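You operate a simulated robot arm through the tools that you are given. There is no shell and no other tool.

You run a simulated two-armed robot. Do the job below in one go: nothing can be reset, and whatever is moved stays where it is left.

Task
Pick up the tube marked "seal" from the top of the work table with one hand, pass it to the other hand and put it on the main shelf of the steel rack.
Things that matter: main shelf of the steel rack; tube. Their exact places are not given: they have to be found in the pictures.

Only the result counts: the job must be done as asked and must still hold three seconds after the hand-in. Knocking over, shifting, dropping, spilling or breaking anything else fails it. Lids that push on must go on centred and level and be pressed home; caps that screw on are set level and turned clockwise until they are tight.

Robot
Two 7-joint arms with three-finger grippers on one trunk, on a base that moves. Base frame: it is fixed to the floor where the robot stands at the start and does not move with it; the origin is under the middle of the robot, x ahead of it, y to its left, z up; the surface under the hand at the start is at about z = 0.86. Readings come in m, rad, newtons and seconds.
The left shoulder is at the start at [0.03, 0.124, 1.033], the right one opposite. With the tool pointing down near the work surface each hand reaches from about 0.1 to 0.78 m from the robot's upright axis, wherever it stands, measured 20 degrees to its own side. Places, roughly: main shelf of the steel rack [-0.7, -1.7, 0.7]. Payload 2.2 kg a hand.
Tool frame (each hand has its own): the origin (TCP) lies between the finger pads and is the grasp point; the fingertips stand 0.028 m ahead of it; z points along the fingers, y is the line along which they close. The gripper opens to 0.102 m; its body begins 0.071 m behind the TCP.
Orientation is told as [roll, pitch, yaw] about the base's x, y, z axes, in that order, counted from this pose: with the fingers straight down and closing along the base's y, the tool's x points along the base's -x, its y along +y and its z along -z.

Tools
- The arms move only by the tool send_rows. It takes "left_targets", "right_targets" or both (then of equal length, played together; a hand with none holds still); each is a list of rows, each a list of 6 numbers: the shift along the tool's x, y, z in m, then the turn, a rotation vector about the tool's x, y, z in rad. In form: [[dx, dy, dz, ax, ay, az], ...]. A call has 1 to 20 rows; each row is the pose to reach, as a shift and turn from the pose commanded when the call began, along the tool's axes at that moment. "left_claw" and "right_claw" are, for a hand that has rows, the gripper command, from -1 (fully open) to 1 (shut), values between in proportion, set as the call begins (left out, the last holds). Each row takes 0.2 s and may step no farther than 0.05 m and 0.15 rad from the row before; otherwise, or with a gripper value out of range, the whole call is refused. A pose out of reach is approached as far as the arm can. The call stops where the force on the tool passes 40 N (or 10 N more than at its start, if that is more) or the arm is blocked; 0.2 s more then pass. The fingers move at their own pace (about 0.1436 m/s each) and stop on an object; they squeeze with about 43 N. The grip force told is the motor's: it shows also when the fingers shut on nothing. Time passes only in rows, and 0.2 s behind the last, so rows that repeat a pose let the fingers close. It gives the time, the measured TCP pose, the force on the tool (base axes), the opening and the grip force at its end, in the units of the frame above (readings bear some noise), with the torque about the TCP (base axes, N m) and any sound that the robot's microphone picked up.
- Cameras (640 x 400 px; columns grow to the right, rows downward): "scene" is now at [0.0412, -0.0308, 1.7607]; the picture's right is [-0.40, -0.92, 0.00], its down [-0.72, 0.32, -0.62] and it looks along [0.56, -0.25, -0.79] (base axes); focal length 289 px, centre (320, 200). "left" rides on the left gripper at [0.072, 0.038, -0.086] in its tool frame; the picture's right is [-0.47, 0.89, 0.00], its down [-0.60, -0.32, -0.73] and it looks along [-0.65, -0.34, 0.68] (tool axes); focal length 256 px, centre (320, 200). "right" rides on the right gripper at [0.069, 0.044, -0.086] in its tool frame; the picture's right is [-0.53, 0.85, 0.00], its down [-0.58, -0.36, -0.73] and it looks along [-0.62, -0.39, 0.68] (tool axes); focal length 256 px, centre (320, 200).
- get_image(camera): a new picture of that camera. The clock stands still meanwhile.
- raise_lower(by): moves the trunk up (or, below 0, down) by that many m; the arms and the scene camera ride with it, the base frame stays. It gives what a move gives, with no picture.
- roll_base(legs): drives the robot by 1 to 6 legs, each [ahead, left, turn to the left] in m, m and rad, along the robot's own axes; the way and the turn of a leg run together, so that a leg with both is an arc; at most 1.5 m and 3.142 rad a leg. The arms and the cameras ride along, it lands a little off, and it stops where it bumps. It gives what a move gives.
- head_to(pan, tilt): turns the head with the scene camera to pan (to the left, within 2.496 rad either way) and tilt (down, from -0.506 to 1.204), counted from straight ahead of the robot. It gives what a move gives.
- measure_at(camera, pixels): for up to 12 pixels [column, row] of the newest picture of that camera ("zoom" is the newest enlarged one), the place [x, y, z] in the base frame of the surface seen there, good to about 0.002 m, but the place of the scene camera against the robot may be out by one fixed shift of up to 0.018 m in any direction. The clock stands still meanwhile.
- zoom(camera, box): a new picture of the part [left, top, right, bottom] of that camera's present view, enlarged. The clock stands still meanwhile.
- close_job(): hands the job in; it is judged then, once.

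Unless the task says otherwise, let go and move clear before handing in.

The tools are called after ">>>" as name(argument=value, ...) on one line, values as JSON. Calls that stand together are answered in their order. send_rows: Moves the arms, as the interface text tells. Its arguments: {"type":"object","properties":{"left_targets":{"type":"array"},"left_claw":{"type":"number"},"right_targets":{"type":"array"},"right_claw":{"type":"number"}},"required":[]} The other tools are called the same way: raise_lower (by) moves the trunk up or down; roll_base (legs) drives the base; head_to (pan, tilt) turns the head that bears the scene camera; get_image (camera) takes a picture; measure_at (camera, pixels) gives the place of the surface under pixels of a picture; zoom (camera, box) takes an enlarged picture of a part of a camera's view; close_job () hands the job in.

At the start:

```text
t: 0.0
left_tcp_pos: [0.5445, 0.0734, 1.1413]
left_orientation: [0.0, -0.001, -0.001]
left_contact_force: [-0.9, 0.0, 0.2]
left_wrist_torque: [-0.01, 0.03, 0.03]
left_width: 0.1019
left_finger_force: 0.1
right_tcp_pos: [0.3969, -0.2921, 1.1538]
right_orientation: [0.0, -0.001, 0.0]
right_contact_force: [-0.8, 0.0, 0.6]
right_wrist_torque: [-0.01, -0.02, 0.01]
right_width: 0.102
right_finger_force: 0.2
trunk travel left (down, up): [-0.275, 0.265]
robot x, y, heading: [-0.0003, 0.0035, -0.004]
head pan, tilt (commanded): [-0.412, 0.908]
```

scene: 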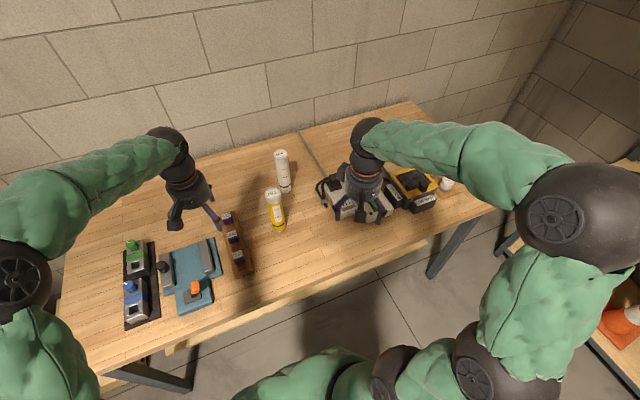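
right: 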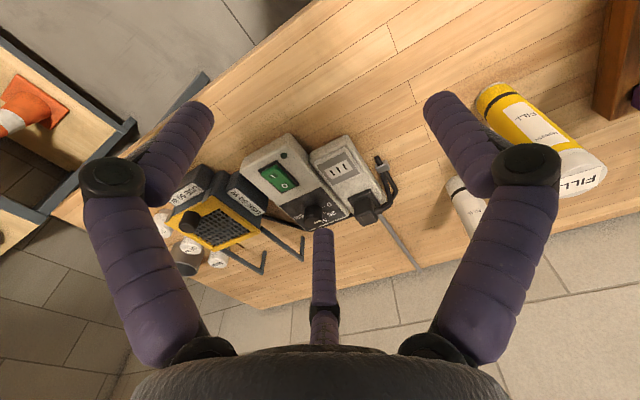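
left: 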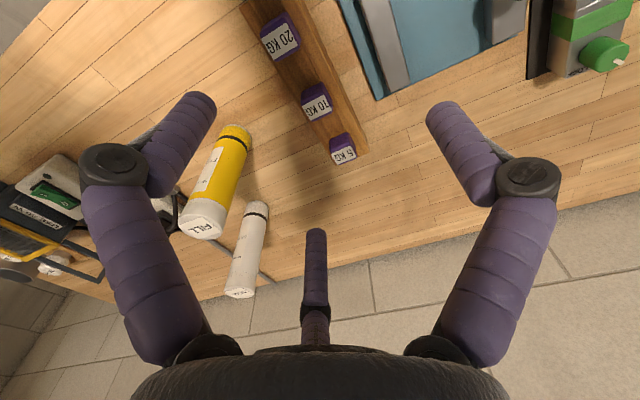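

The scene shows a yellow tube marked "FILL" near (275,210) and a white tube near (283,170), probably "SEAL". I'll zoom in to check the labels.

>>> zoom(camera="scene", box=[230, 130, 330, 250])

>>> zoom(camera="left", box=[170, 120, 310, 310])

>>> zoom(camera="scene", box=[370, 140, 500, 230])

```text
3.33 times, centred on (280, 190) of scene
```

zoom: 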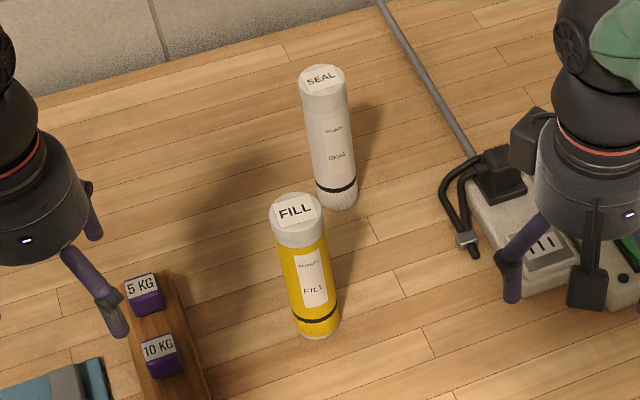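

```text
2.11 times, centred on (240, 215) of left
```

zoom: 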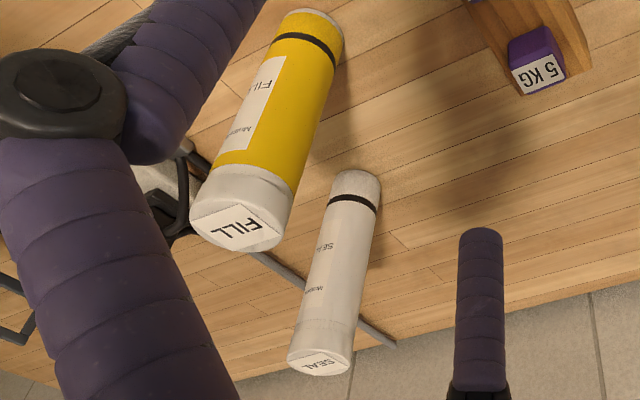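

```text
4.44 times, centred on (435, 185) of scene
```

zoom: 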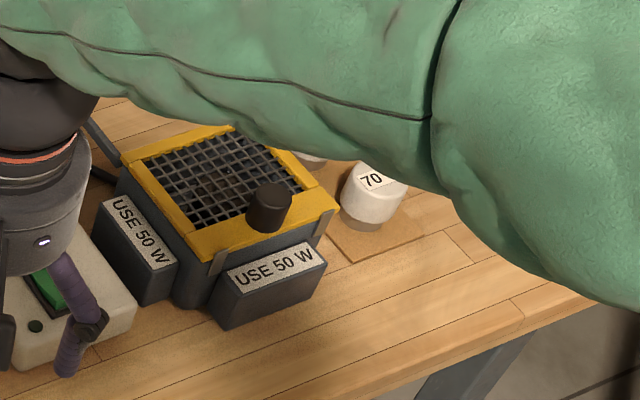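

The white tube's cap at about (281,154) reads "SEAL", and the yellow one in front of it reads "FILL". I'll measure both tubes and the table around them.

>>> get_image(camera="scene")

>>> measure_at(camera="scene", pixels=[[281, 154], [275, 154], [287, 154], [281, 151], [286, 189], [284, 175], [274, 193], [269, 193], [279, 193], [279, 227], [300, 210], [255, 180]])

>>> measure_at(camera="left", pixels=[[239, 294], [230, 293], [249, 295], [248, 250], [258, 206], [205, 232], [188, 228], [220, 233], [212, 190], [235, 130], [300, 180], [343, 148]])

```text
taken
```

scene: 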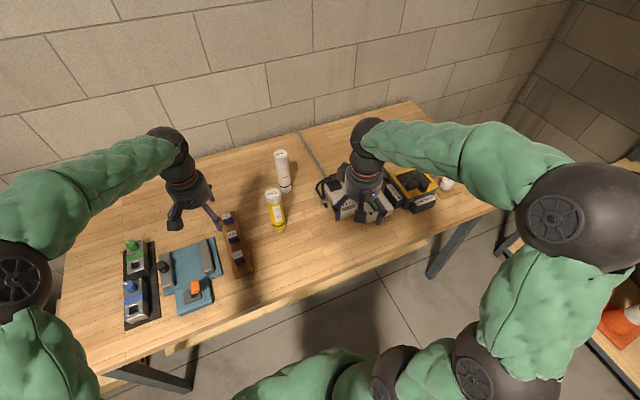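

```text
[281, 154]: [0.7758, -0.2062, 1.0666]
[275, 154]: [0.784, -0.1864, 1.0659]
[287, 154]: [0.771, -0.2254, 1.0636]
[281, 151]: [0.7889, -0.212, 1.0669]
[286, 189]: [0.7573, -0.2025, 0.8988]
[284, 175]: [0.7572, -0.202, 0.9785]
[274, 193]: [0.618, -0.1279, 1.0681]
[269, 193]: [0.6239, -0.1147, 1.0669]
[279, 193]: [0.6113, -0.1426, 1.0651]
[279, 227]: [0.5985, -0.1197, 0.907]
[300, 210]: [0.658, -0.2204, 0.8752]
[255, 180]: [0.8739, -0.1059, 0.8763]
```

```text
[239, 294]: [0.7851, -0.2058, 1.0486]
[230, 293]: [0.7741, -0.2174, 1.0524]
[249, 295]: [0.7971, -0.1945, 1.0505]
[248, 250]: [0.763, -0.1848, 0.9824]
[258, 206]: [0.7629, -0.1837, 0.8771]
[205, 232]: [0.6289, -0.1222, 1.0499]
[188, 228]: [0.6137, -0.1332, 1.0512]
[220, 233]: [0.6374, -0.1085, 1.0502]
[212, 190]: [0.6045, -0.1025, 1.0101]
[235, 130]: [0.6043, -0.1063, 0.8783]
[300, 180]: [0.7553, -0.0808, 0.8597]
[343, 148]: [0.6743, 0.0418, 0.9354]
```

The left camera puts the SEAL tube at about (0.784, -0.205), z 0.86 to 1.05. Next I'll turn the head to look at the steel rack, and measure the table's front edge.

>>> measure_at(camera="scene", pixels=[[320, 275], [250, 305], [400, 240], [480, 210], [110, 365], [345, 210], [335, 185], [322, 205], [228, 215], [300, 135], [390, 300], [245, 275]])

>>> head_to(pan=-1.95, tilt=0.6)

>>> get_image(camera="scene")

```text
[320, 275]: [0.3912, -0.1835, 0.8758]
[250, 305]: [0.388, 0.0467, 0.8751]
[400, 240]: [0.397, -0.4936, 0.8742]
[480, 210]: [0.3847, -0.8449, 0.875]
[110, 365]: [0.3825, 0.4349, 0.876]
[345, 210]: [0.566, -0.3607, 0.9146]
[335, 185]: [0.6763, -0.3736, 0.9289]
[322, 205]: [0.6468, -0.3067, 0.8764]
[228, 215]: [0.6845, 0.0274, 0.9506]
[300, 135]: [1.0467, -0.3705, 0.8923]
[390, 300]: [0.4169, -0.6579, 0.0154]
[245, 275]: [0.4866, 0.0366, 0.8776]
```

```text
t: 1.6
left_tcp_pos: [0.5449, 0.0726, 1.1415]
left_orientation: [0.0, 0.0, -0.002]
left_contact_force: [-0.2, -0.3, 0.3]
left_wrist_torque: [0.02, 0.0, -0.01]
left_width: 0.102
left_finger_force: 0.1
right_tcp_pos: [0.3983, -0.2931, 1.1543]
right_orientation: [0.0, -0.001, 0.0]
right_contact_force: [0.5, 0.3, -0.3]
right_wrist_torque: [0.02, -0.01, -0.02]
right_width: 0.102
right_finger_force: 0.0
trunk travel left (down, up): [-0.275, 0.265]
robot x, y, heading: [-0.0028, 0.0013, 0.0]
head pan, tilt (commanded): [-1.95, 0.6]
```

```text
taken
```

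scene: 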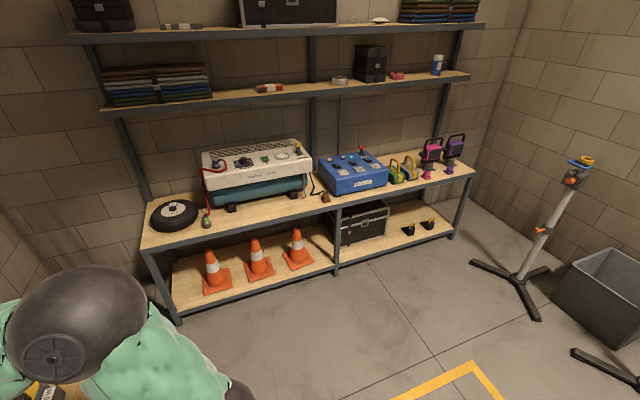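

The rack's main shelf runs from about (145,240) to (470,175) and holds a wheel, a compressor, a blue box and smaller items. I'll zoom in and measure it to find free room.

>>> zoom(camera="scene", box=[130, 120, 330, 245])

>>> zoom(camera="scene", box=[290, 110, 490, 235])

>>> measure_at(camera="scene", pixels=[[147, 245], [230, 226], [300, 209], [400, 189], [465, 173], [320, 202], [215, 215], [195, 228], [345, 195], [420, 180], [245, 213], [310, 198]])

>>> measure_at(camera="scene", pixels=[[210, 102], [300, 93], [420, 78], [468, 75], [165, 197], [340, 270], [300, 385], [185, 318], [335, 205], [455, 235], [150, 285], [570, 380]])

```text
3.20 times, centred on (230, 182) of scene
```

zoom: 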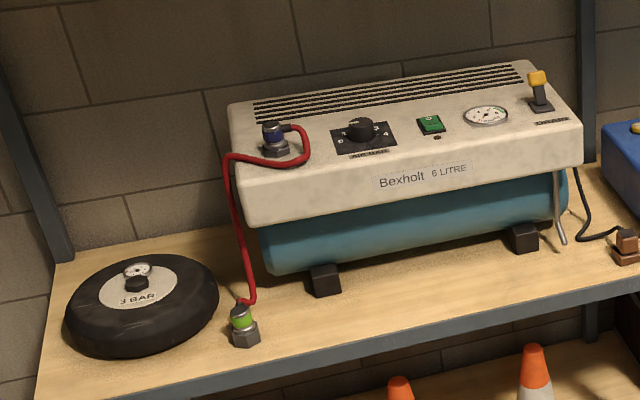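

```text
3.20 times, centred on (390, 172) of scene
```

zoom: 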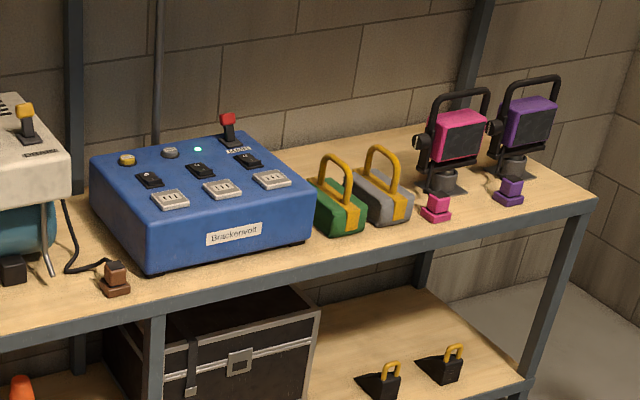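

```text
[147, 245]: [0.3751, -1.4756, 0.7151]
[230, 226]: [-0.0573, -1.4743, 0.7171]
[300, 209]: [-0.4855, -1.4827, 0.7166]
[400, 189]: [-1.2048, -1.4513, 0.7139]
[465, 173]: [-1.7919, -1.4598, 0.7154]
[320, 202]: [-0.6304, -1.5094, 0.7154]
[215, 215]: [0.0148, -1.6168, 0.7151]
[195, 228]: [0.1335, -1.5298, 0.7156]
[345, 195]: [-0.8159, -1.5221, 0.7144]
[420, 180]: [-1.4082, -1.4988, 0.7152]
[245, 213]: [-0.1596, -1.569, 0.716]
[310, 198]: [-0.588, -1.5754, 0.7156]
```

```text
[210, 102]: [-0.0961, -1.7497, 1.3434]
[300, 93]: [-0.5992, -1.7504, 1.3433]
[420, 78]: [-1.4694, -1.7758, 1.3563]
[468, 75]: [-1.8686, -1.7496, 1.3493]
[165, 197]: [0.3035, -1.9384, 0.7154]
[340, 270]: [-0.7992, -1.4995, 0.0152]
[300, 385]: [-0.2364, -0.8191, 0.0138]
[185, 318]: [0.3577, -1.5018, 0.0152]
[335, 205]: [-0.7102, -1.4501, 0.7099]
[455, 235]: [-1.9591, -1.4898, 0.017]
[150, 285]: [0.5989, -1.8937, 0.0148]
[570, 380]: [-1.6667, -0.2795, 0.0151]
```

The main shelf is at about z = 0.70, with its front edge near y = -1.45 and free strips in front of the compressor. Next I'll look down at the robot's base and the table front, and study the hands.

>>> measure_at(camera="scene", pixels=[[232, 210], [260, 203], [300, 195], [206, 222], [325, 197], [280, 205], [265, 208], [255, 182], [300, 165], [330, 190], [385, 188], [290, 200]])

>>> head_to(pan=0.0, tilt=1.2)

>>> get_image(camera="scene")

```text
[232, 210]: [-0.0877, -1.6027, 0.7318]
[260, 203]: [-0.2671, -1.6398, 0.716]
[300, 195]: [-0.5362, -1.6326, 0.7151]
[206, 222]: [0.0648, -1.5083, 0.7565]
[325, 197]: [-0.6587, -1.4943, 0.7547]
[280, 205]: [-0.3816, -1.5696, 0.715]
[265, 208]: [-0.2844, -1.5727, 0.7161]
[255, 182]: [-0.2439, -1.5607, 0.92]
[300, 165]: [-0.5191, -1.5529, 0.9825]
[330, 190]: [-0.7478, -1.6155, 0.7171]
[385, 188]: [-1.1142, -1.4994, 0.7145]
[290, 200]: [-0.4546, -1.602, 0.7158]
```

```text
t: 3.5
left_tcp_pos: [0.5448, 0.0725, 1.1425]
left_orientation: [-0.001, 0.0, -0.001]
left_contact_force: [0.3, -0.6, 0.3]
left_wrist_torque: [0.02, 0.0, 0.02]
left_width: 0.102
left_finger_force: 0.0
right_tcp_pos: [0.3977, -0.2941, 1.1548]
right_orientation: [-0.002, 0.001, 0.0]
right_contact_force: [-0.1, 0.2, 0.6]
right_wrist_torque: [0.0, 0.0, 0.0]
right_width: 0.102
right_finger_force: 0.1
trunk travel left (down, up): [-0.275, 0.265]
robot x, y, heading: [-0.0046, 0.0012, -0.001]
head pan, tilt (commanded): [0.0, 1.201]
```

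```text
taken
```

scene: 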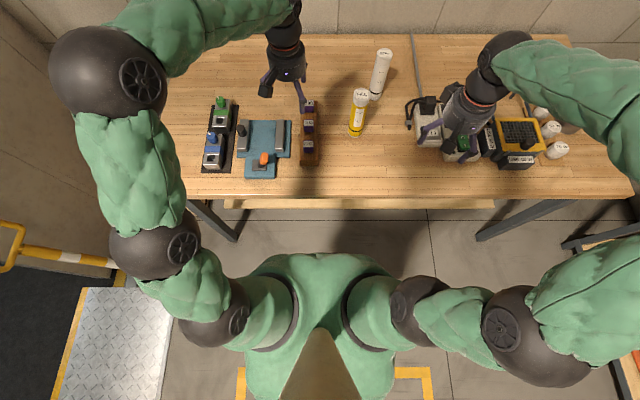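

The torso front shows at about (320,258) and the table edge at row 195, with clear floor between them. I'll measure that gap before driving.

>>> measure_at(camera="scene", pixels=[[320, 257], [290, 258], [320, 300], [320, 204], [320, 230], [240, 205], [270, 258], [380, 48], [360, 92], [290, 72], [270, 85], [303, 100]])

>>> zoom(camera="scene", box=[230, 0, 350, 120])

>>> zoom(camera="scene", box=[380, 30, 580, 180])

```text
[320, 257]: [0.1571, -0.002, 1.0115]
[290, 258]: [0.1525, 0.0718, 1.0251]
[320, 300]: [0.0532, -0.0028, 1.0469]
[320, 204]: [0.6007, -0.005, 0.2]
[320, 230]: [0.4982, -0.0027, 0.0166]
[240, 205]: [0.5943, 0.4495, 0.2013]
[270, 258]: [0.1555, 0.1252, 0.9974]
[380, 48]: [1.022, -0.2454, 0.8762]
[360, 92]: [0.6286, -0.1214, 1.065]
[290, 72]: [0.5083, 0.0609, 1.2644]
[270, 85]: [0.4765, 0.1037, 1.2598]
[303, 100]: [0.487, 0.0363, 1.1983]
```

```text
3.33 times, centred on (290, 60) of scene
```

zoom: 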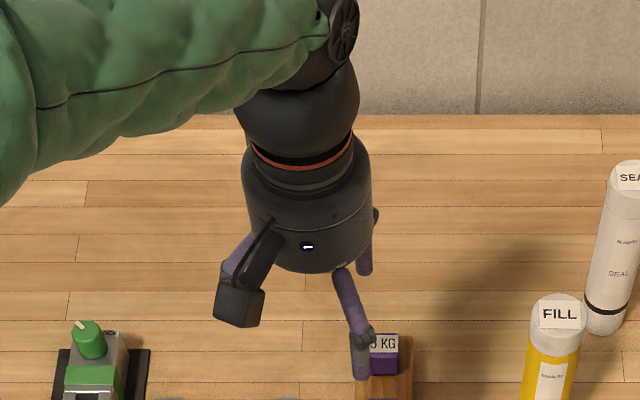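

```text
2.67 times, centred on (480, 105) of scene
```

zoom: 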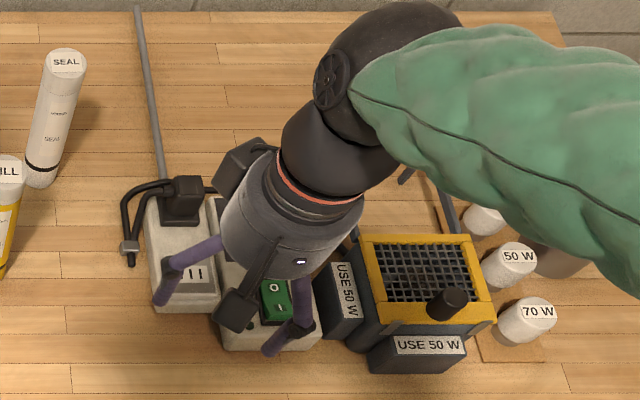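

There's over 0.2 m of free space between the torso (x≈0.157) and the table edge (x≈0.39). The tube is slightly beyond the right hand's reach, so I'll drive ahead 0.12 m.

>>> roll_base(legs=[[0.12, 0.0, 0.0]])

>>> head_to(pan=-0.3, tilt=1.0)

>>> get_image(camera="scene")

>>> get_image(camera="right")

>>> get_image(camera="left")

```text
t: 4.8
left_tcp_pos: [0.6677, 0.0727, 1.1409]
left_orientation: [-0.001, 0.001, 0.003]
left_contact_force: [0.7, 0.4, -0.1]
left_wrist_torque: [-0.02, 0.04, -0.03]
left_width: 0.1018
left_finger_force: 0.1
right_tcp_pos: [0.5199, -0.2935, 1.154]
right_orientation: [0.001, 0.001, 0.0]
right_contact_force: [-0.2, -0.1, 0.6]
right_wrist_torque: [0.03, 0.04, 0.0]
right_width: 0.1018
right_finger_force: 0.0
trunk travel left (down, up): [-0.275, 0.265]
robot x, y, heading: [0.1216, -0.0004, 0.005]
head pan, tilt (commanded): [0.0, 1.201]
```

```text
t: 5.6
left_tcp_pos: [0.6654, 0.0724, 1.1417]
left_orientation: [0.0, 0.0, 0.0]
left_contact_force: [-0.3, -0.7, -0.5]
left_wrist_torque: [0.02, 0.02, 0.01]
left_width: 0.1021
left_finger_force: 0.0
right_tcp_pos: [0.5185, -0.2923, 1.1546]
right_orientation: [0.003, 0.002, -0.001]
right_contact_force: [0.6, 0.3, -0.2]
right_wrist_torque: [-0.01, -0.01, 0.03]
right_width: 0.1023
right_finger_force: 0.0
trunk travel left (down, up): [-0.275, 0.265]
robot x, y, heading: [0.1244, 0.0012, -0.006]
head pan, tilt (commanded): [-0.3, 1.0]
```

```text
taken
```

scene: 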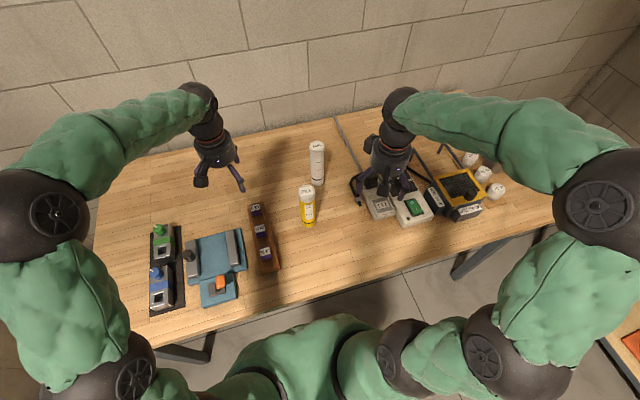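

```text
taken
```

right: 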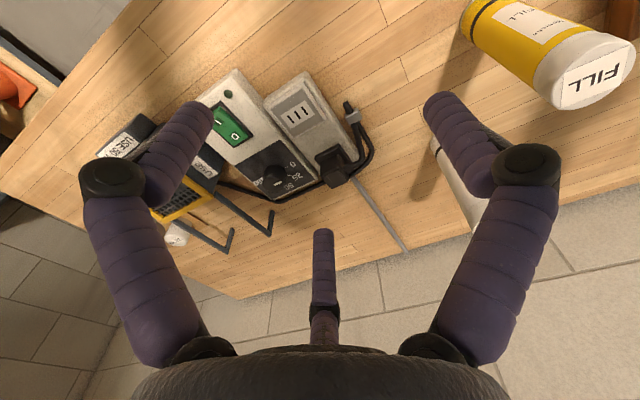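

```text
taken
```

left: 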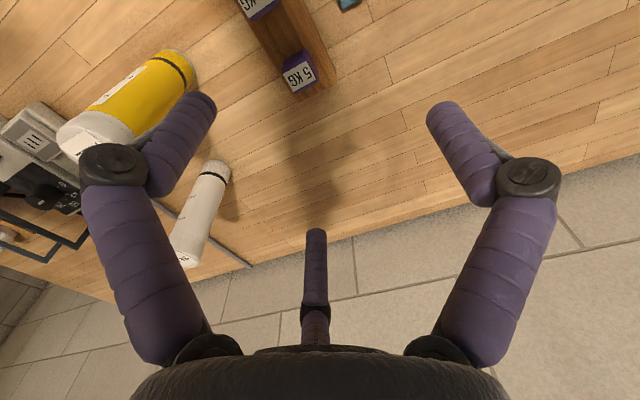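

The robot is now at x≈0.124 and both tubes are undisturbed. I'll measure the finger points to learn the gripper's geometry, then move the right hand above the tube.

>>> measure_at(camera="right", pixels=[[105, 175], [190, 110], [535, 160], [440, 105], [320, 235], [320, 300], [500, 300], [130, 300], [560, 175], [90, 170], [320, 360]])

>>> measure_at(camera="left", pixels=[[187, 257], [176, 255], [197, 259], [205, 215], [220, 178], [90, 140], [135, 105]])

```text
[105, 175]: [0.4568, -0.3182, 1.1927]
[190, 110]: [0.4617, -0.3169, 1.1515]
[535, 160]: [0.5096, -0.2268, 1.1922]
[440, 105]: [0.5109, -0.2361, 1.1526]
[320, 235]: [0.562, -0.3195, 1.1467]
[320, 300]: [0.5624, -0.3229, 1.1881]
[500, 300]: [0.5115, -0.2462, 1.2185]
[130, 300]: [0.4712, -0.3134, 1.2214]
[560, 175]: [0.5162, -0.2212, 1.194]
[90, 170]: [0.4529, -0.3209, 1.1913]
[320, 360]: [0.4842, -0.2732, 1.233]
```

```text
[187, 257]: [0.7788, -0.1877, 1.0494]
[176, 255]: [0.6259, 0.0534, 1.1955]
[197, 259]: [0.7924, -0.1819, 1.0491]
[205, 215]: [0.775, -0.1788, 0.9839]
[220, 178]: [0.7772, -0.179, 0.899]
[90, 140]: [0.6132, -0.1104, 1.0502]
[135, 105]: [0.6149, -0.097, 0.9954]
```

The fingers sit 120° apart, with the thumb at tool +y. I'll half-close the left hand in free air and measure it, to see how the fingers travel.

>>> send_rows(left_targets=[[0, 0, 0, 0, 0, 0], [0, 0, 0, 0, 0, 0], [0, 0, 0, 0, 0, 0]], left_claw=0.2)

>>> get_image(camera="left")

```text
t: 6.4
left_tcp_pos: [0.6663, 0.0718, 1.1425]
left_orientation: [0.001, 0.0, 0.0]
left_contact_force: [-0.2, -0.6, 0.6]
left_wrist_torque: [0.0, 0.04, -0.06]
left_width: 0.041
left_finger_force: 0.1
right_tcp_pos: [0.5186, -0.2935, 1.1541]
right_orientation: [-0.002, -0.001, -0.001]
right_contact_force: [-0.6, 0.1, 0.7]
right_wrist_torque: [0.01, -0.01, 0.0]
right_width: 0.102
right_finger_force: 0.1
trunk travel left (down, up): [-0.275, 0.265]
robot x, y, heading: [0.1191, -0.0023, -0.0]
head pan, tilt (commanded): [-0.3, 1.0]
```

```text
taken
```

left: 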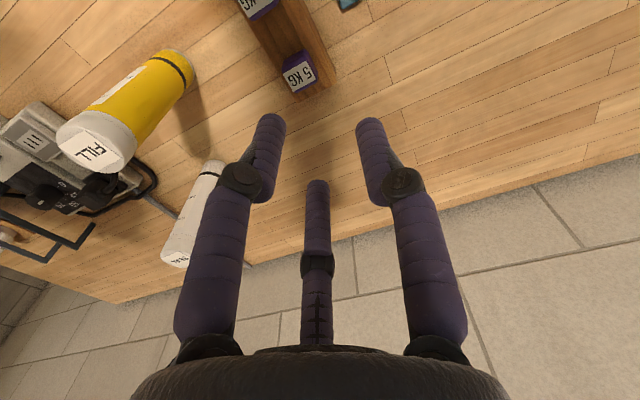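

At claw 0.2 the width reads 0.041. I'll measure where the fingers are in that state.

>>> measure_at(camera="left", pixels=[[241, 180], [268, 125], [405, 182], [373, 128], [317, 185], [317, 265], [215, 280], [430, 270], [317, 315], [275, 118], [362, 125], [257, 170]])

>>> zoom(camera="scene", box=[160, 70, 280, 210])

```text
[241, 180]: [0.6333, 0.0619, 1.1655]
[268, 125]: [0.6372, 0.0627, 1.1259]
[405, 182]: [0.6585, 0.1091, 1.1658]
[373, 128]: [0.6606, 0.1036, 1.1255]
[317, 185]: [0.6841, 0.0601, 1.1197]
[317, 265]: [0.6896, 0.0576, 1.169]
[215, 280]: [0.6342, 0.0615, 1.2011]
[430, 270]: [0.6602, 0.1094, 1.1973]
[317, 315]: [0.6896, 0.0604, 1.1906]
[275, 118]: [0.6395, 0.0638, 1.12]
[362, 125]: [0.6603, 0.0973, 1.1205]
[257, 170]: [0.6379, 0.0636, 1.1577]
```

```text
2.86 times, centred on (220, 140) of scene
```

zoom: 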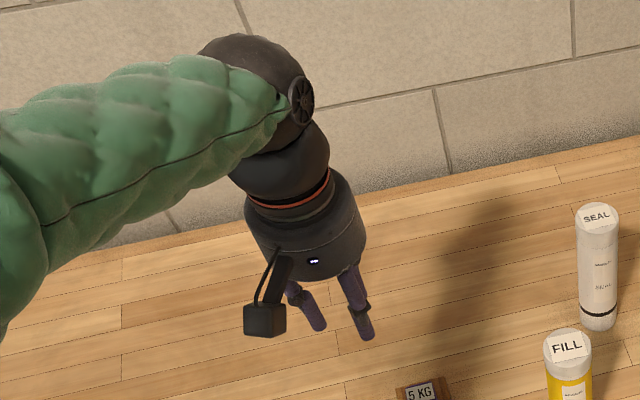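

The fingers close radially towards the axis, which suits a top-down grip on an upright tube and also allows a side grip. Before committing, I'll test whether the left hand can yaw +90° with a small lift, as it must for a sideways grasp.

>>> send_rows(left_targets=[[0.01, 0.002, -0.01, 0, 0, -0.131], [0.02, 0.005, -0.02, 0, 0, -0.262], [0.03, 0.007, -0.03, 0, 0, -0.393], [0.04, 0.01, -0.04, 0, 0, -0.524], [0.05, 0.012, -0.05, 0, 0, -0.654], [0.06, 0.015, -0.06, 0, 0, -0.785], [0.07, 0.017, -0.07, 0, 0, -0.916], [0.08, 0.02, -0.08, 0, 0, -1.047], [0.09, 0.022, -0.09, 0, 0, -1.178], [0.1, 0.025, -0.1, 0, 0, -1.309], [0.11, 0.027, -0.11, 0, 0, -1.44], [0.116, 0.028, -0.11, 0, 0, -1.571]], left_claw=-1)

>>> get_image(camera="scene")

```text
t: 9.0
left_tcp_pos: [0.5509, 0.1005, 1.2515]
left_orientation: [0.001, 0.0, 1.574]
left_contact_force: [0.3, 0.2, -0.5]
left_wrist_torque: [0.01, -0.04, -0.01]
left_width: 0.1022
left_finger_force: 0.0
right_tcp_pos: [0.5187, -0.2923, 1.1547]
right_orientation: [0.0, 0.001, -0.003]
right_contact_force: [0.0, -0.4, 0.0]
right_wrist_torque: [-0.01, -0.01, -0.02]
right_width: 0.1019
right_finger_force: 0.0
trunk travel left (down, up): [-0.275, 0.265]
robot x, y, heading: [0.1233, -0.0001, -0.001]
head pan, tilt (commanded): [-0.3, 1.0]
```

```text
taken
```

scene: 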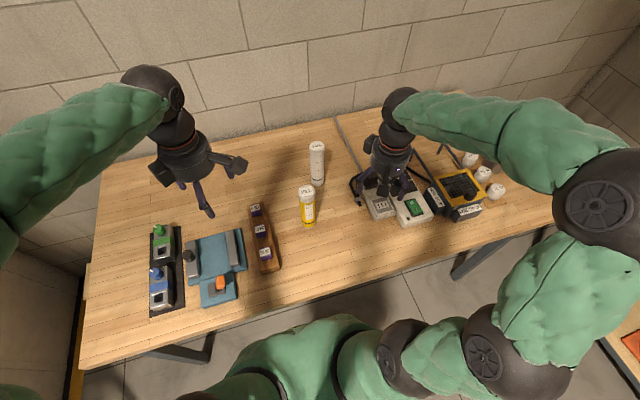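

The yaw works. A second box also shows on the hand at (160,175), besides the camera at (238,163). I'll measure both boxes, since they limit sideways clearance.

>>> zoom(camera="scene", box=[130, 110, 270, 230])

>>> measure_at(camera="zoom", pixels=[[110, 285], [145, 315], [165, 300], [95, 260], [495, 240], [510, 215], [470, 260], [520, 250], [330, 280], [350, 460], [240, 350], [250, 200]])

```text
3.33 times, centred on (200, 170) of scene
```

zoom: 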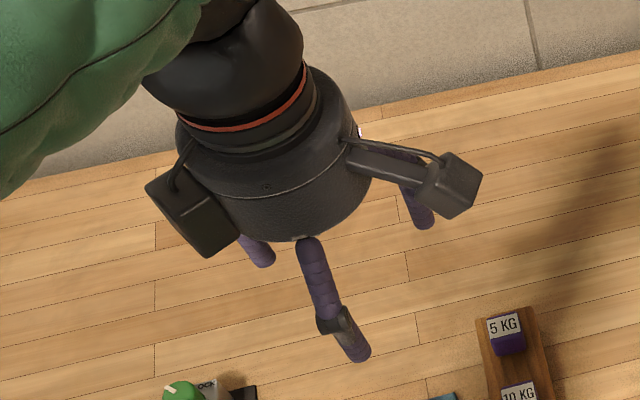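

```text
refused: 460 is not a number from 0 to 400
```

I have the enlarged hand, with the boxes at (195,210) and (455,185). I'll repeat the measurement inside the picture's limits.

>>> measure_at(camera="zoom", pixels=[[160, 190], [205, 250], [195, 205], [230, 235], [440, 170], [480, 180], [445, 210], [430, 200], [325, 325], [360, 355], [270, 200], [365, 165]])

```text
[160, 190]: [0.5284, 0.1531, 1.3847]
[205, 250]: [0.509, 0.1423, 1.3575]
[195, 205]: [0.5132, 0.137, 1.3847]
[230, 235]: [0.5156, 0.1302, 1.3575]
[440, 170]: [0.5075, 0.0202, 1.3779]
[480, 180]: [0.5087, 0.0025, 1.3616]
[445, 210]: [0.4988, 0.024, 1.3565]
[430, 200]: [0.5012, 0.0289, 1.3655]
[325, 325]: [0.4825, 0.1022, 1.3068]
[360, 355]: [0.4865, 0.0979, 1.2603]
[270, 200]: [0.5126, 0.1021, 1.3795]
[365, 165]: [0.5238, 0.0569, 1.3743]
```

Camera housing reaches to tool x=+0.10, while the other box only reaches to x=-0.06, so tool x must point up for the side grasp. I'll now tilt the left hand so its fingers point right (-y).

>>> send_rows(left_targets=[[0, 0, 0, 0, 0.131, 0], [0, 0, 0, 0, 0.262, 0], [0, 0, 0, 0, 0.393, 0], [0, 0, 0, 0, 0.524, 0], [0, 0, 0, 0, 0.654, 0], [0, 0, 0, 0, 0.785, 0], [0, 0, 0, 0, 0.916, 0], [0, 0, 0, 0, 1.047, 0], [0, 0, 0, 0, 1.178, 0], [0, 0, 0, 0, 1.309, 0], [0, 0, 0, 0, 1.44, 0], [0, 0, 0, 0, 1.571, 0]])

>>> get_image(camera="scene")

```text
t: 11.6
left_tcp_pos: [0.5527, 0.1004, 1.2515]
left_orientation: [-2.971, 1.568, -1.402]
left_contact_force: [0.6, 0.8, 1.0]
left_wrist_torque: [0.02, 0.01, -0.01]
left_width: 0.1018
left_finger_force: 0.0
right_tcp_pos: [0.5196, -0.2928, 1.1548]
right_orientation: [0.0, 0.002, 0.0]
right_contact_force: [0.6, 0.4, 0.9]
right_wrist_torque: [-0.02, 0.01, -0.01]
right_width: 0.1018
right_finger_force: 0.2
trunk travel left (down, up): [-0.275, 0.265]
robot x, y, heading: [0.1239, 0.0032, -0.003]
head pan, tilt (commanded): [-0.3, 1.0]
```

```text
taken
```

scene: 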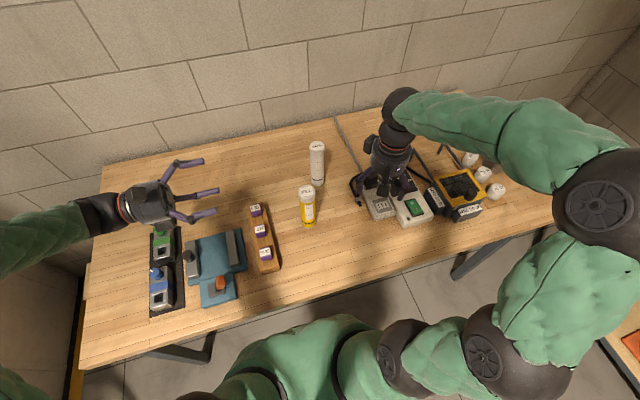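

The left hand can point to the right with its camera on top. Next I'll lift the right hand and bring it towards a hover near the SEAL tube, yawed +60° so a finger gap faces the left hand.

>>> send_rows(right_targets=[[0, 0, -0.04, 0, 0, 0], [-0.025, 0.01, -0.065, 0, 0, -0.131], [-0.055, 0.02, -0.065, 0, 0, -0.262], [-0.085, 0.03, -0.065, 0, 0, -0.393], [-0.115, 0.045, -0.065, 0, 0, -0.524], [-0.145, 0.055, -0.065, 0, 0, -0.654], [-0.17, 0.065, -0.065, 0, 0, -0.785], [-0.195, 0.075, -0.065, 0, 0, -0.916], [-0.215, 0.085, -0.065, 0, 0, -1.047], [-0.215, 0.085, -0.065, 0, 0, -1.047]], right_claw=-1)

>>> get_image(camera="right")

>>> get_image(camera="scene")

```text
t: 13.8
left_tcp_pos: [0.5508, 0.0995, 1.2525]
left_orientation: [-1.435, 1.571, 0.137]
left_contact_force: [0.0, 0.1, 0.3]
left_wrist_torque: [0.02, 0.03, 0.03]
left_width: 0.1022
left_finger_force: 0.0
right_tcp_pos: [0.7352, -0.2079, 1.2199]
right_orientation: [0.001, 0.002, 1.048]
right_contact_force: [-0.7, -1.0, 0.0]
right_wrist_torque: [-0.02, 0.01, 0.0]
right_width: 0.102
right_finger_force: 0.1
trunk travel left (down, up): [-0.275, 0.265]
robot x, y, heading: [0.1192, 0.0024, -0.002]
head pan, tilt (commanded): [-0.3, 1.0]
```

```text
taken
```

right: 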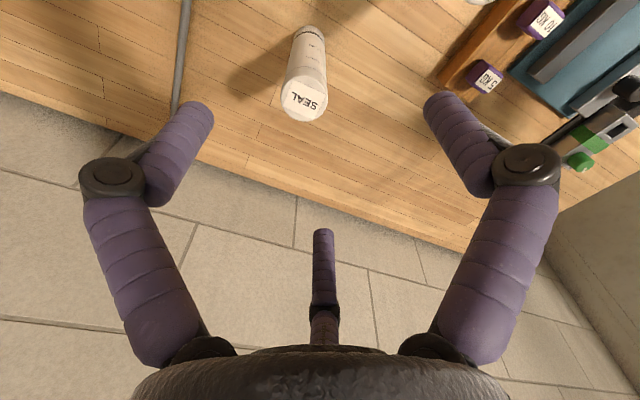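

```text
taken
```

scene: 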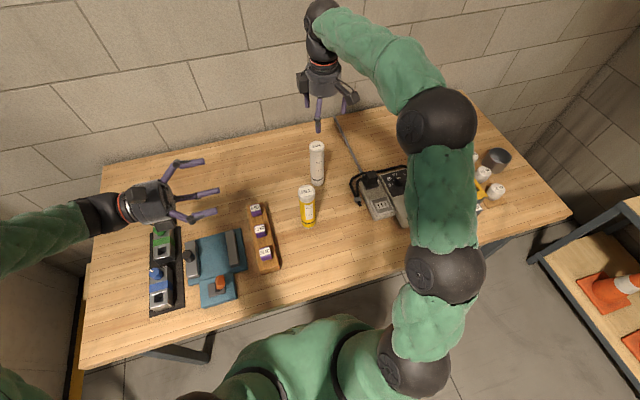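

The right camera shows the SEAL cap at about (305,103), below the open fingers. I'll zoom in and measure its rim to find the exact centre.

>>> zoom(camera="right", box=[265, 15, 345, 135])

>>> measure_at(camera="right", pixels=[[284, 96], [325, 107], [305, 103], [303, 119], [306, 90], [306, 60], [308, 35], [293, 60], [320, 62], [340, 120], [250, 90], [308, 27]])

```text
3.33 times, centred on (305, 75) of right
```

zoom: 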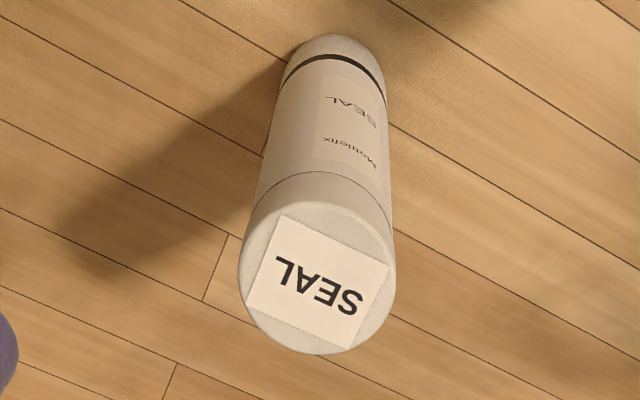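

```text
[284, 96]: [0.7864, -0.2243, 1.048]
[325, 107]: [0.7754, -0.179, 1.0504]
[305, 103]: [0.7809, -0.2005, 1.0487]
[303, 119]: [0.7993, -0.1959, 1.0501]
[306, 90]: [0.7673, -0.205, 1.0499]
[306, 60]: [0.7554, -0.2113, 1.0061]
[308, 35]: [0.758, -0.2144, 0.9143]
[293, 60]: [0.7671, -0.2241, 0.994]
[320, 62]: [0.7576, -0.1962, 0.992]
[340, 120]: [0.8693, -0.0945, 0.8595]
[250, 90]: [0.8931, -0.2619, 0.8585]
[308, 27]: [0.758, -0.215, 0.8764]
```

The cap is about 0.048 m across, centred near (0.779, -0.202). I'll refine that from the enlarged picture's rim.

>>> measure_at(camera="zoom", pixels=[[243, 270], [391, 275], [317, 348], [317, 208], [317, 277], [265, 225], [370, 330], [265, 325], [370, 225], [323, 190], [323, 120], [325, 80]])

```text
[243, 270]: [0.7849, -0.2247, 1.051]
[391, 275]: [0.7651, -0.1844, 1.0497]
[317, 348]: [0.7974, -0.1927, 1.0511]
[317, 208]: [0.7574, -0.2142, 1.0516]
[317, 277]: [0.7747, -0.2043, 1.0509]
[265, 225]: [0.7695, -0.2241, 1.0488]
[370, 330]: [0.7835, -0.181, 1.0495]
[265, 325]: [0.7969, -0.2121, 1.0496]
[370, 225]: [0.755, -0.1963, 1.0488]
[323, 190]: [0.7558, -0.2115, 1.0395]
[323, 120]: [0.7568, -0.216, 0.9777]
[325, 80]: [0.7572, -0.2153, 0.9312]
```

The rim midpoints agree on a tube centre of (0.776, -0.204) with its top at z 1.050. I'll centre the right hand over it and come down to about z 1.11, with fingertips still above the cap.

>>> send_rows(right_targets=[[-0.012, -0.0168, 0.0, 0, 0, 0], [-0.024, -0.0335, 0.01, 0, 0, 0], [-0.024, -0.0335, 0.04, 0, 0, 0], [-0.024, -0.0335, 0.075, 0, 0, 0], [-0.024, -0.0335, 0.11, 0, 0, 0], [-0.024, -0.0335, 0.11, 0, 0, 0]])

>>> get_image(camera="right")

>>> zoom(camera="right", box=[240, 80, 400, 220])

```text
t: 15.2
left_tcp_pos: [0.5512, 0.1002, 1.2519]
left_orientation: [2.567, 1.571, -2.145]
left_contact_force: [-0.1, 0.6, 0.1]
left_wrist_torque: [-0.01, 0.03, -0.02]
left_width: 0.1018
left_finger_force: 0.0
right_tcp_pos: [0.7751, -0.2044, 1.1076]
right_orientation: [0.0, 0.001, 1.047]
right_contact_force: [-1.0, -0.5, -0.3]
right_wrist_torque: [0.01, -0.02, 0.02]
right_width: 0.1022
right_finger_force: 0.1
trunk travel left (down, up): [-0.275, 0.265]
robot x, y, heading: [0.1234, 0.0006, 0.002]
head pan, tilt (commanded): [-0.3, 1.0]
```

```text
taken
```

right: 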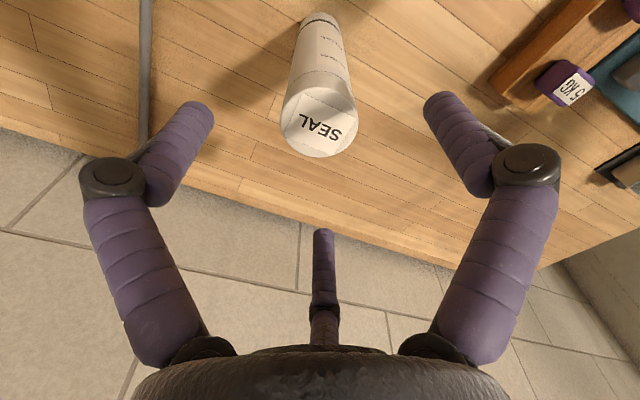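

```text
2.86 times, centred on (320, 150) of right
```

zoom: 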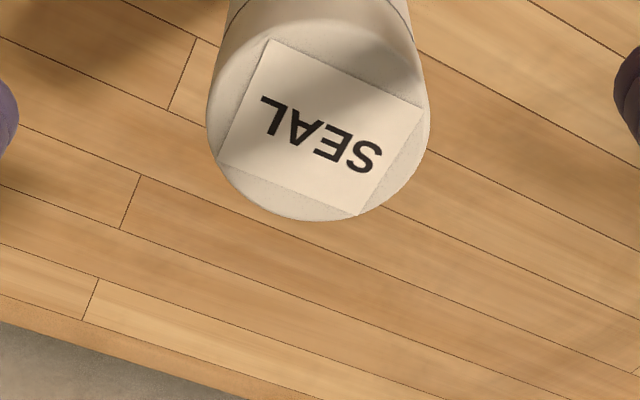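

The cap now sits at column 320, centred between the fingers. I'll confirm with the rim before descending.

>>> measure_at(camera="zoom", pixels=[[213, 115], [425, 115], [319, 216], [319, 25], [245, 185], [395, 45], [245, 45], [395, 190], [319, 118]])

```text
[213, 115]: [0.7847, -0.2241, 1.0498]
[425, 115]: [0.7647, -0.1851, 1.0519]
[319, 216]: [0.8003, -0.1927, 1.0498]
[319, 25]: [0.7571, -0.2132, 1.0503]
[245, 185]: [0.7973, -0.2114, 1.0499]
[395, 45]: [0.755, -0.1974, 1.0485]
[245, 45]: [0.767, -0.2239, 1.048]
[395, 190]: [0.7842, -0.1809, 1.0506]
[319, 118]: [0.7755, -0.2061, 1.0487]
```

The tube centre is within 2 mm of the hand axis, so I'll lower 0.08 m to put the TCP about 22 mm below the cap top. I'll part-close to a width of about 0.056 first, then grip.

>>> send_rows(right_targets=[[0, 0, 0.03, 0, 0, 0], [0, 0, 0.06, 0, 0, 0], [0, 0, 0.08, 0, 0, 0], [0, 0, 0.08, 0, 0, 0]])

>>> send_rows(right_targets=[[0, 0, 0, 0, 0, 0], [0, 0, 0, 0, 0, 0], [0, 0, 0, 0, 0, 0]], right_claw=-0.1)

>>> get_image(camera="right")

```text
t: 16.2
left_tcp_pos: [0.5509, 0.1003, 1.2506]
left_orientation: [2.701, 1.571, -2.012]
left_contact_force: [-0.3, 0.4, 0.4]
left_wrist_torque: [0.0, 0.01, 0.01]
left_width: 0.1022
left_finger_force: 0.0
right_tcp_pos: [0.7741, -0.2048, 1.0282]
right_orientation: [-0.001, 0.001, 1.049]
right_contact_force: [-0.6, 0.3, -0.2]
right_wrist_torque: [0.01, -0.03, -0.01]
right_width: 0.1021
right_finger_force: 0.1
trunk travel left (down, up): [-0.275, 0.265]
robot x, y, heading: [0.1211, -0.0008, -0.0]
head pan, tilt (commanded): [-0.3, 1.0]
```

```text
t: 17.0
left_tcp_pos: [0.5517, 0.1009, 1.2514]
left_orientation: [2.189, 1.571, -2.523]
left_contact_force: [0.5, 0.3, 0.2]
left_wrist_torque: [-0.02, -0.01, 0.0]
left_width: 0.1022
left_finger_force: 0.0
right_tcp_pos: [0.7738, -0.2052, 1.0278]
right_orientation: [0.001, 0.001, 1.047]
right_contact_force: [1.0, 1.1, -0.3]
right_wrist_torque: [-0.03, 0.0, -0.01]
right_width: 0.0562
right_finger_force: 0.7
trunk travel left (down, up): [-0.275, 0.265]
robot x, y, heading: [0.1213, -0.0002, 0.003]
head pan, tilt (commanded): [-0.3, 1.0]
```

```text
taken
```

right: 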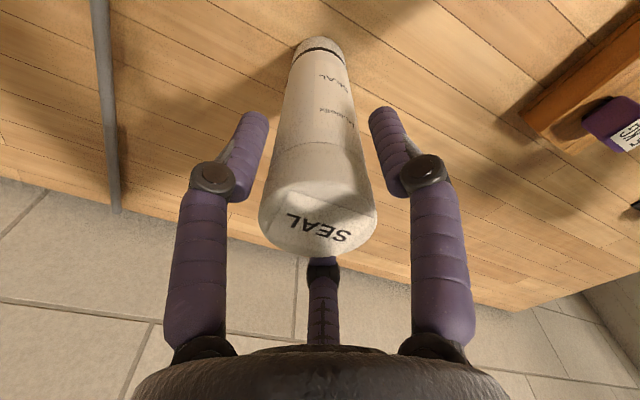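

The three fingers surround the cap evenly and the tube stands undisturbed. Now I'll close to grip.

>>> send_rows(right_targets=[[0, 0, 0, 0, 0, 0], [0, 0, 0, 0, 0, 0], [0, 0, 0, 0, 0, 0], [0, 0, 0, 0, 0, 0]], right_claw=1)

>>> get_image(camera="right")

```text
t: 18.0
left_tcp_pos: [0.5524, 0.1007, 1.2518]
left_orientation: [2.525, 1.571, -2.189]
left_contact_force: [0.0, 0.4, 0.0]
left_wrist_torque: [0.03, 0.02, 0.0]
left_width: 0.1022
left_finger_force: 0.0
right_tcp_pos: [0.7734, -0.2037, 1.0299]
right_orientation: [0.0, -0.001, 1.048]
right_contact_force: [1.9, 0.5, 4.1]
right_wrist_torque: [0.05, -0.29, -0.03]
right_width: 0.0478
right_finger_force: 42.9
trunk travel left (down, up): [-0.275, 0.265]
robot x, y, heading: [0.1233, 0.0005, 0.003]
head pan, tilt (commanded): [-0.3, 1.0]
```

```text
taken
```

right: 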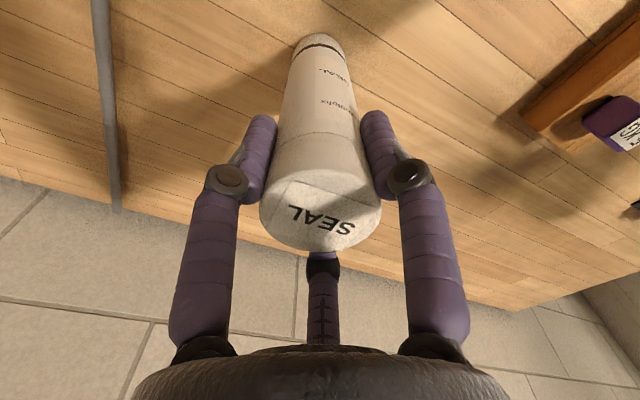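

The grip closed on the tube at width 0.048 with 43 N. I'll lift it straight up about 0.12 m and check the weight.

>>> send_rows(right_targets=[[0, 0, -0.01, 0, 0, 0], [0, 0, -0.03, 0, 0, 0], [0, 0, -0.06, 0, 0, 0], [0, 0, -0.09, 0, 0, 0], [0, 0, -0.12, 0, 0, 0], [0, 0, -0.12, 0, 0, 0]])

>>> get_image(camera="right")

>>> get_image(camera="scene")

```text
t: 19.4
left_tcp_pos: [0.5509, 0.0992, 1.2518]
left_orientation: [1.608, 1.57, -3.105]
left_contact_force: [1.2, 0.1, 0.0]
left_wrist_torque: [0.01, -0.01, -0.02]
left_width: 0.1023
left_finger_force: 0.0
right_tcp_pos: [0.776, -0.2048, 1.1485]
right_orientation: [0.002, 0.0, 1.048]
right_contact_force: [0.6, 0.3, -3.7]
right_wrist_torque: [-0.02, 0.02, 0.03]
right_width: 0.0475
right_finger_force: 42.4
trunk travel left (down, up): [-0.275, 0.265]
robot x, y, heading: [0.1199, -0.0002, -0.001]
head pan, tilt (commanded): [-0.3, 1.0]
```

```text
taken
```

right: 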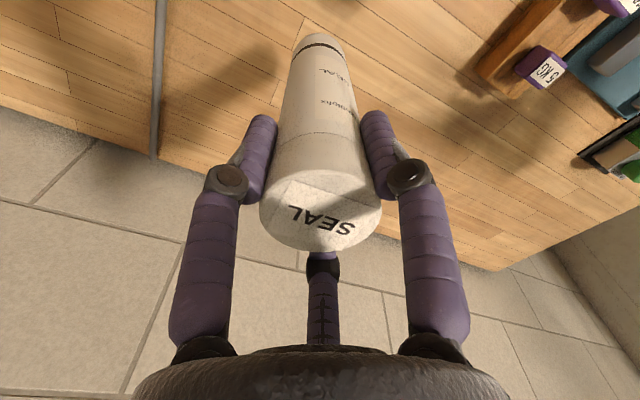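

```text
taken
```

scene: 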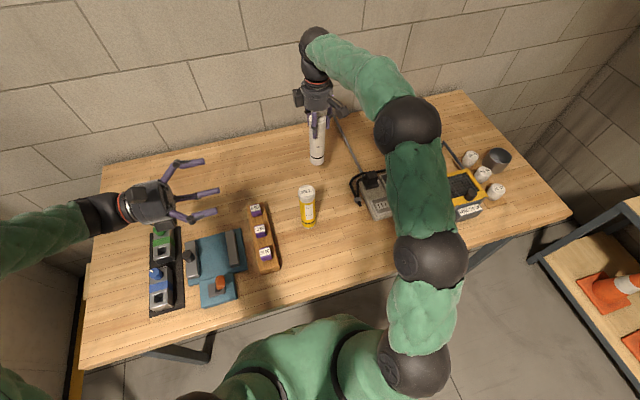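

The tube hangs straight with about 4 N of weight, and its base is now near z 0.98. I'll raise the trunk so it clears the FILL tube (top 1.05), then look behind before backing away.

>>> raise_lower(by=0.13)

>>> head_to(pan=-2.4, tilt=0.7)

>>> get_image(camera="scene")

>>> head_to(pan=2.4, tilt=0.7)

>>> get_image(camera="scene")

```text
t: 21.0
left_tcp_pos: [0.5539, 0.1005, 1.3809]
left_orientation: [1.73, 1.571, -2.979]
left_contact_force: [0.3, 0.0, 0.4]
left_wrist_torque: [-0.01, 0.01, 0.03]
left_width: 0.102
left_finger_force: 0.0
right_tcp_pos: [0.7768, -0.2038, 1.2783]
right_orientation: [0.001, 0.0, 1.048]
right_contact_force: [-0.3, -0.6, -3.2]
right_wrist_torque: [0.03, 0.04, -0.01]
right_width: 0.0475
right_finger_force: 43.1
trunk travel left (down, up): [-0.405, 0.135]
robot x, y, heading: [0.1215, -0.0006, -0.001]
head pan, tilt (commanded): [-0.3, 1.0]
```

```text
t: 23.0
left_tcp_pos: [0.5518, 0.1, 1.3814]
left_orientation: [1.783, 1.572, -2.93]
left_contact_force: [-0.4, 0.1, 0.7]
left_wrist_torque: [0.02, -0.01, -0.01]
left_width: 0.1021
left_finger_force: 0.0
right_tcp_pos: [0.7764, -0.2046, 1.278]
right_orientation: [0.002, 0.0, 1.047]
right_contact_force: [0.3, -0.1, -2.4]
right_wrist_torque: [0.03, 0.03, 0.01]
right_width: 0.0477
right_finger_force: 42.9
trunk travel left (down, up): [-0.405, 0.135]
robot x, y, heading: [0.1238, 0.0011, -0.002]
head pan, tilt (commanded): [-2.4, 0.7]
```

```text
taken
```

scene: 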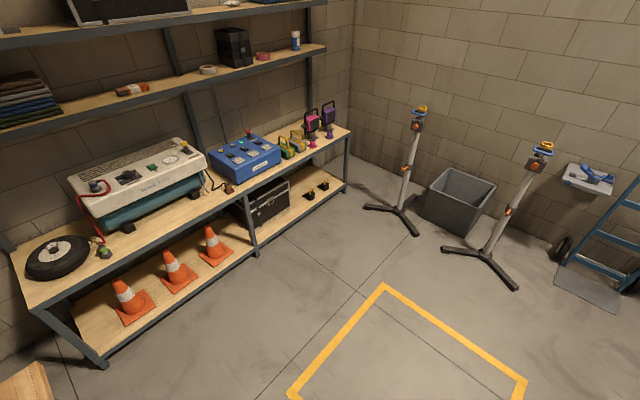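

```text
t: 26.8
left_tcp_pos: [0.5521, 0.0997, 1.3819]
left_orientation: [1.817, 1.569, -2.897]
left_contact_force: [0.2, -0.6, 1.3]
left_wrist_torque: [-0.03, -0.02, 0.0]
left_width: 0.1022
left_finger_force: 0.0
right_tcp_pos: [0.7758, -0.2038, 1.2769]
right_orientation: [0.002, -0.001, 1.047]
right_contact_force: [0.1, 0.0, -2.4]
right_wrist_torque: [0.01, 0.02, 0.01]
right_width: 0.0473
right_finger_force: 43.0
trunk travel left (down, up): [-0.405, 0.135]
robot x, y, heading: [0.121, 0.0006, -0.006]
head pan, tilt (commanded): [2.4, 0.7]
```

```text
taken
```

scene: 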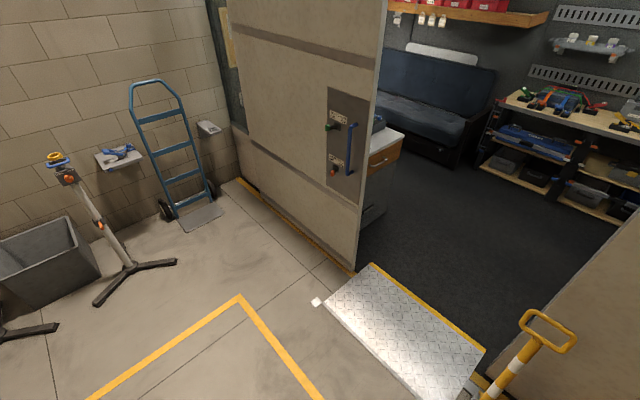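

There's plenty of clear floor behind. I'll measure the yellow handle at (545,330) and the wall panel on the left before driving back.

>>> measure_at(camera="scene", pixels=[[530, 350], [545, 318], [570, 348], [600, 330], [470, 390], [360, 260], [130, 262], [240, 298], [90, 398], [320, 395], [30, 330], [170, 215]])

>>> head_to(pan=1.2, tilt=0.8)

>>> get_image(camera="scene")

```text
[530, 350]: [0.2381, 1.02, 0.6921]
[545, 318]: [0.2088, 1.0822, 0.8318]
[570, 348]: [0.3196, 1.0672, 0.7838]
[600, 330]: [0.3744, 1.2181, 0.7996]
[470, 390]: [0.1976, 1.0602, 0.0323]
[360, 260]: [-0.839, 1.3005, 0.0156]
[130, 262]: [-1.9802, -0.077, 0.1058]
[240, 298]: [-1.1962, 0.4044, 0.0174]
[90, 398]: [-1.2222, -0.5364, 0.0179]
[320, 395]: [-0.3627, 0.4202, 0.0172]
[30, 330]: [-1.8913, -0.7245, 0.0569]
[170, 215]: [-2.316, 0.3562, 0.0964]
```

```text
t: 28.2
left_tcp_pos: [0.5514, 0.0998, 1.3809]
left_orientation: [1.832, 1.572, -2.88]
left_contact_force: [0.9, 0.1, 0.5]
left_wrist_torque: [0.0, -0.01, 0.02]
left_width: 0.1018
left_finger_force: 0.0
right_tcp_pos: [0.7767, -0.2036, 1.2784]
right_orientation: [0.001, 0.001, 1.047]
right_contact_force: [-0.3, -0.1, -3.3]
right_wrist_torque: [-0.03, -0.01, -0.01]
right_width: 0.0474
right_finger_force: 42.5
trunk travel left (down, up): [-0.405, 0.135]
robot x, y, heading: [0.1197, 0.0009, -0.003]
head pan, tilt (commanded): [1.201, 0.799]
```

```text
taken
```

scene: 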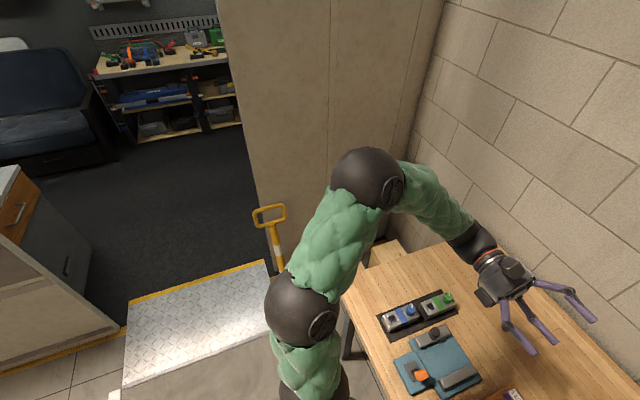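

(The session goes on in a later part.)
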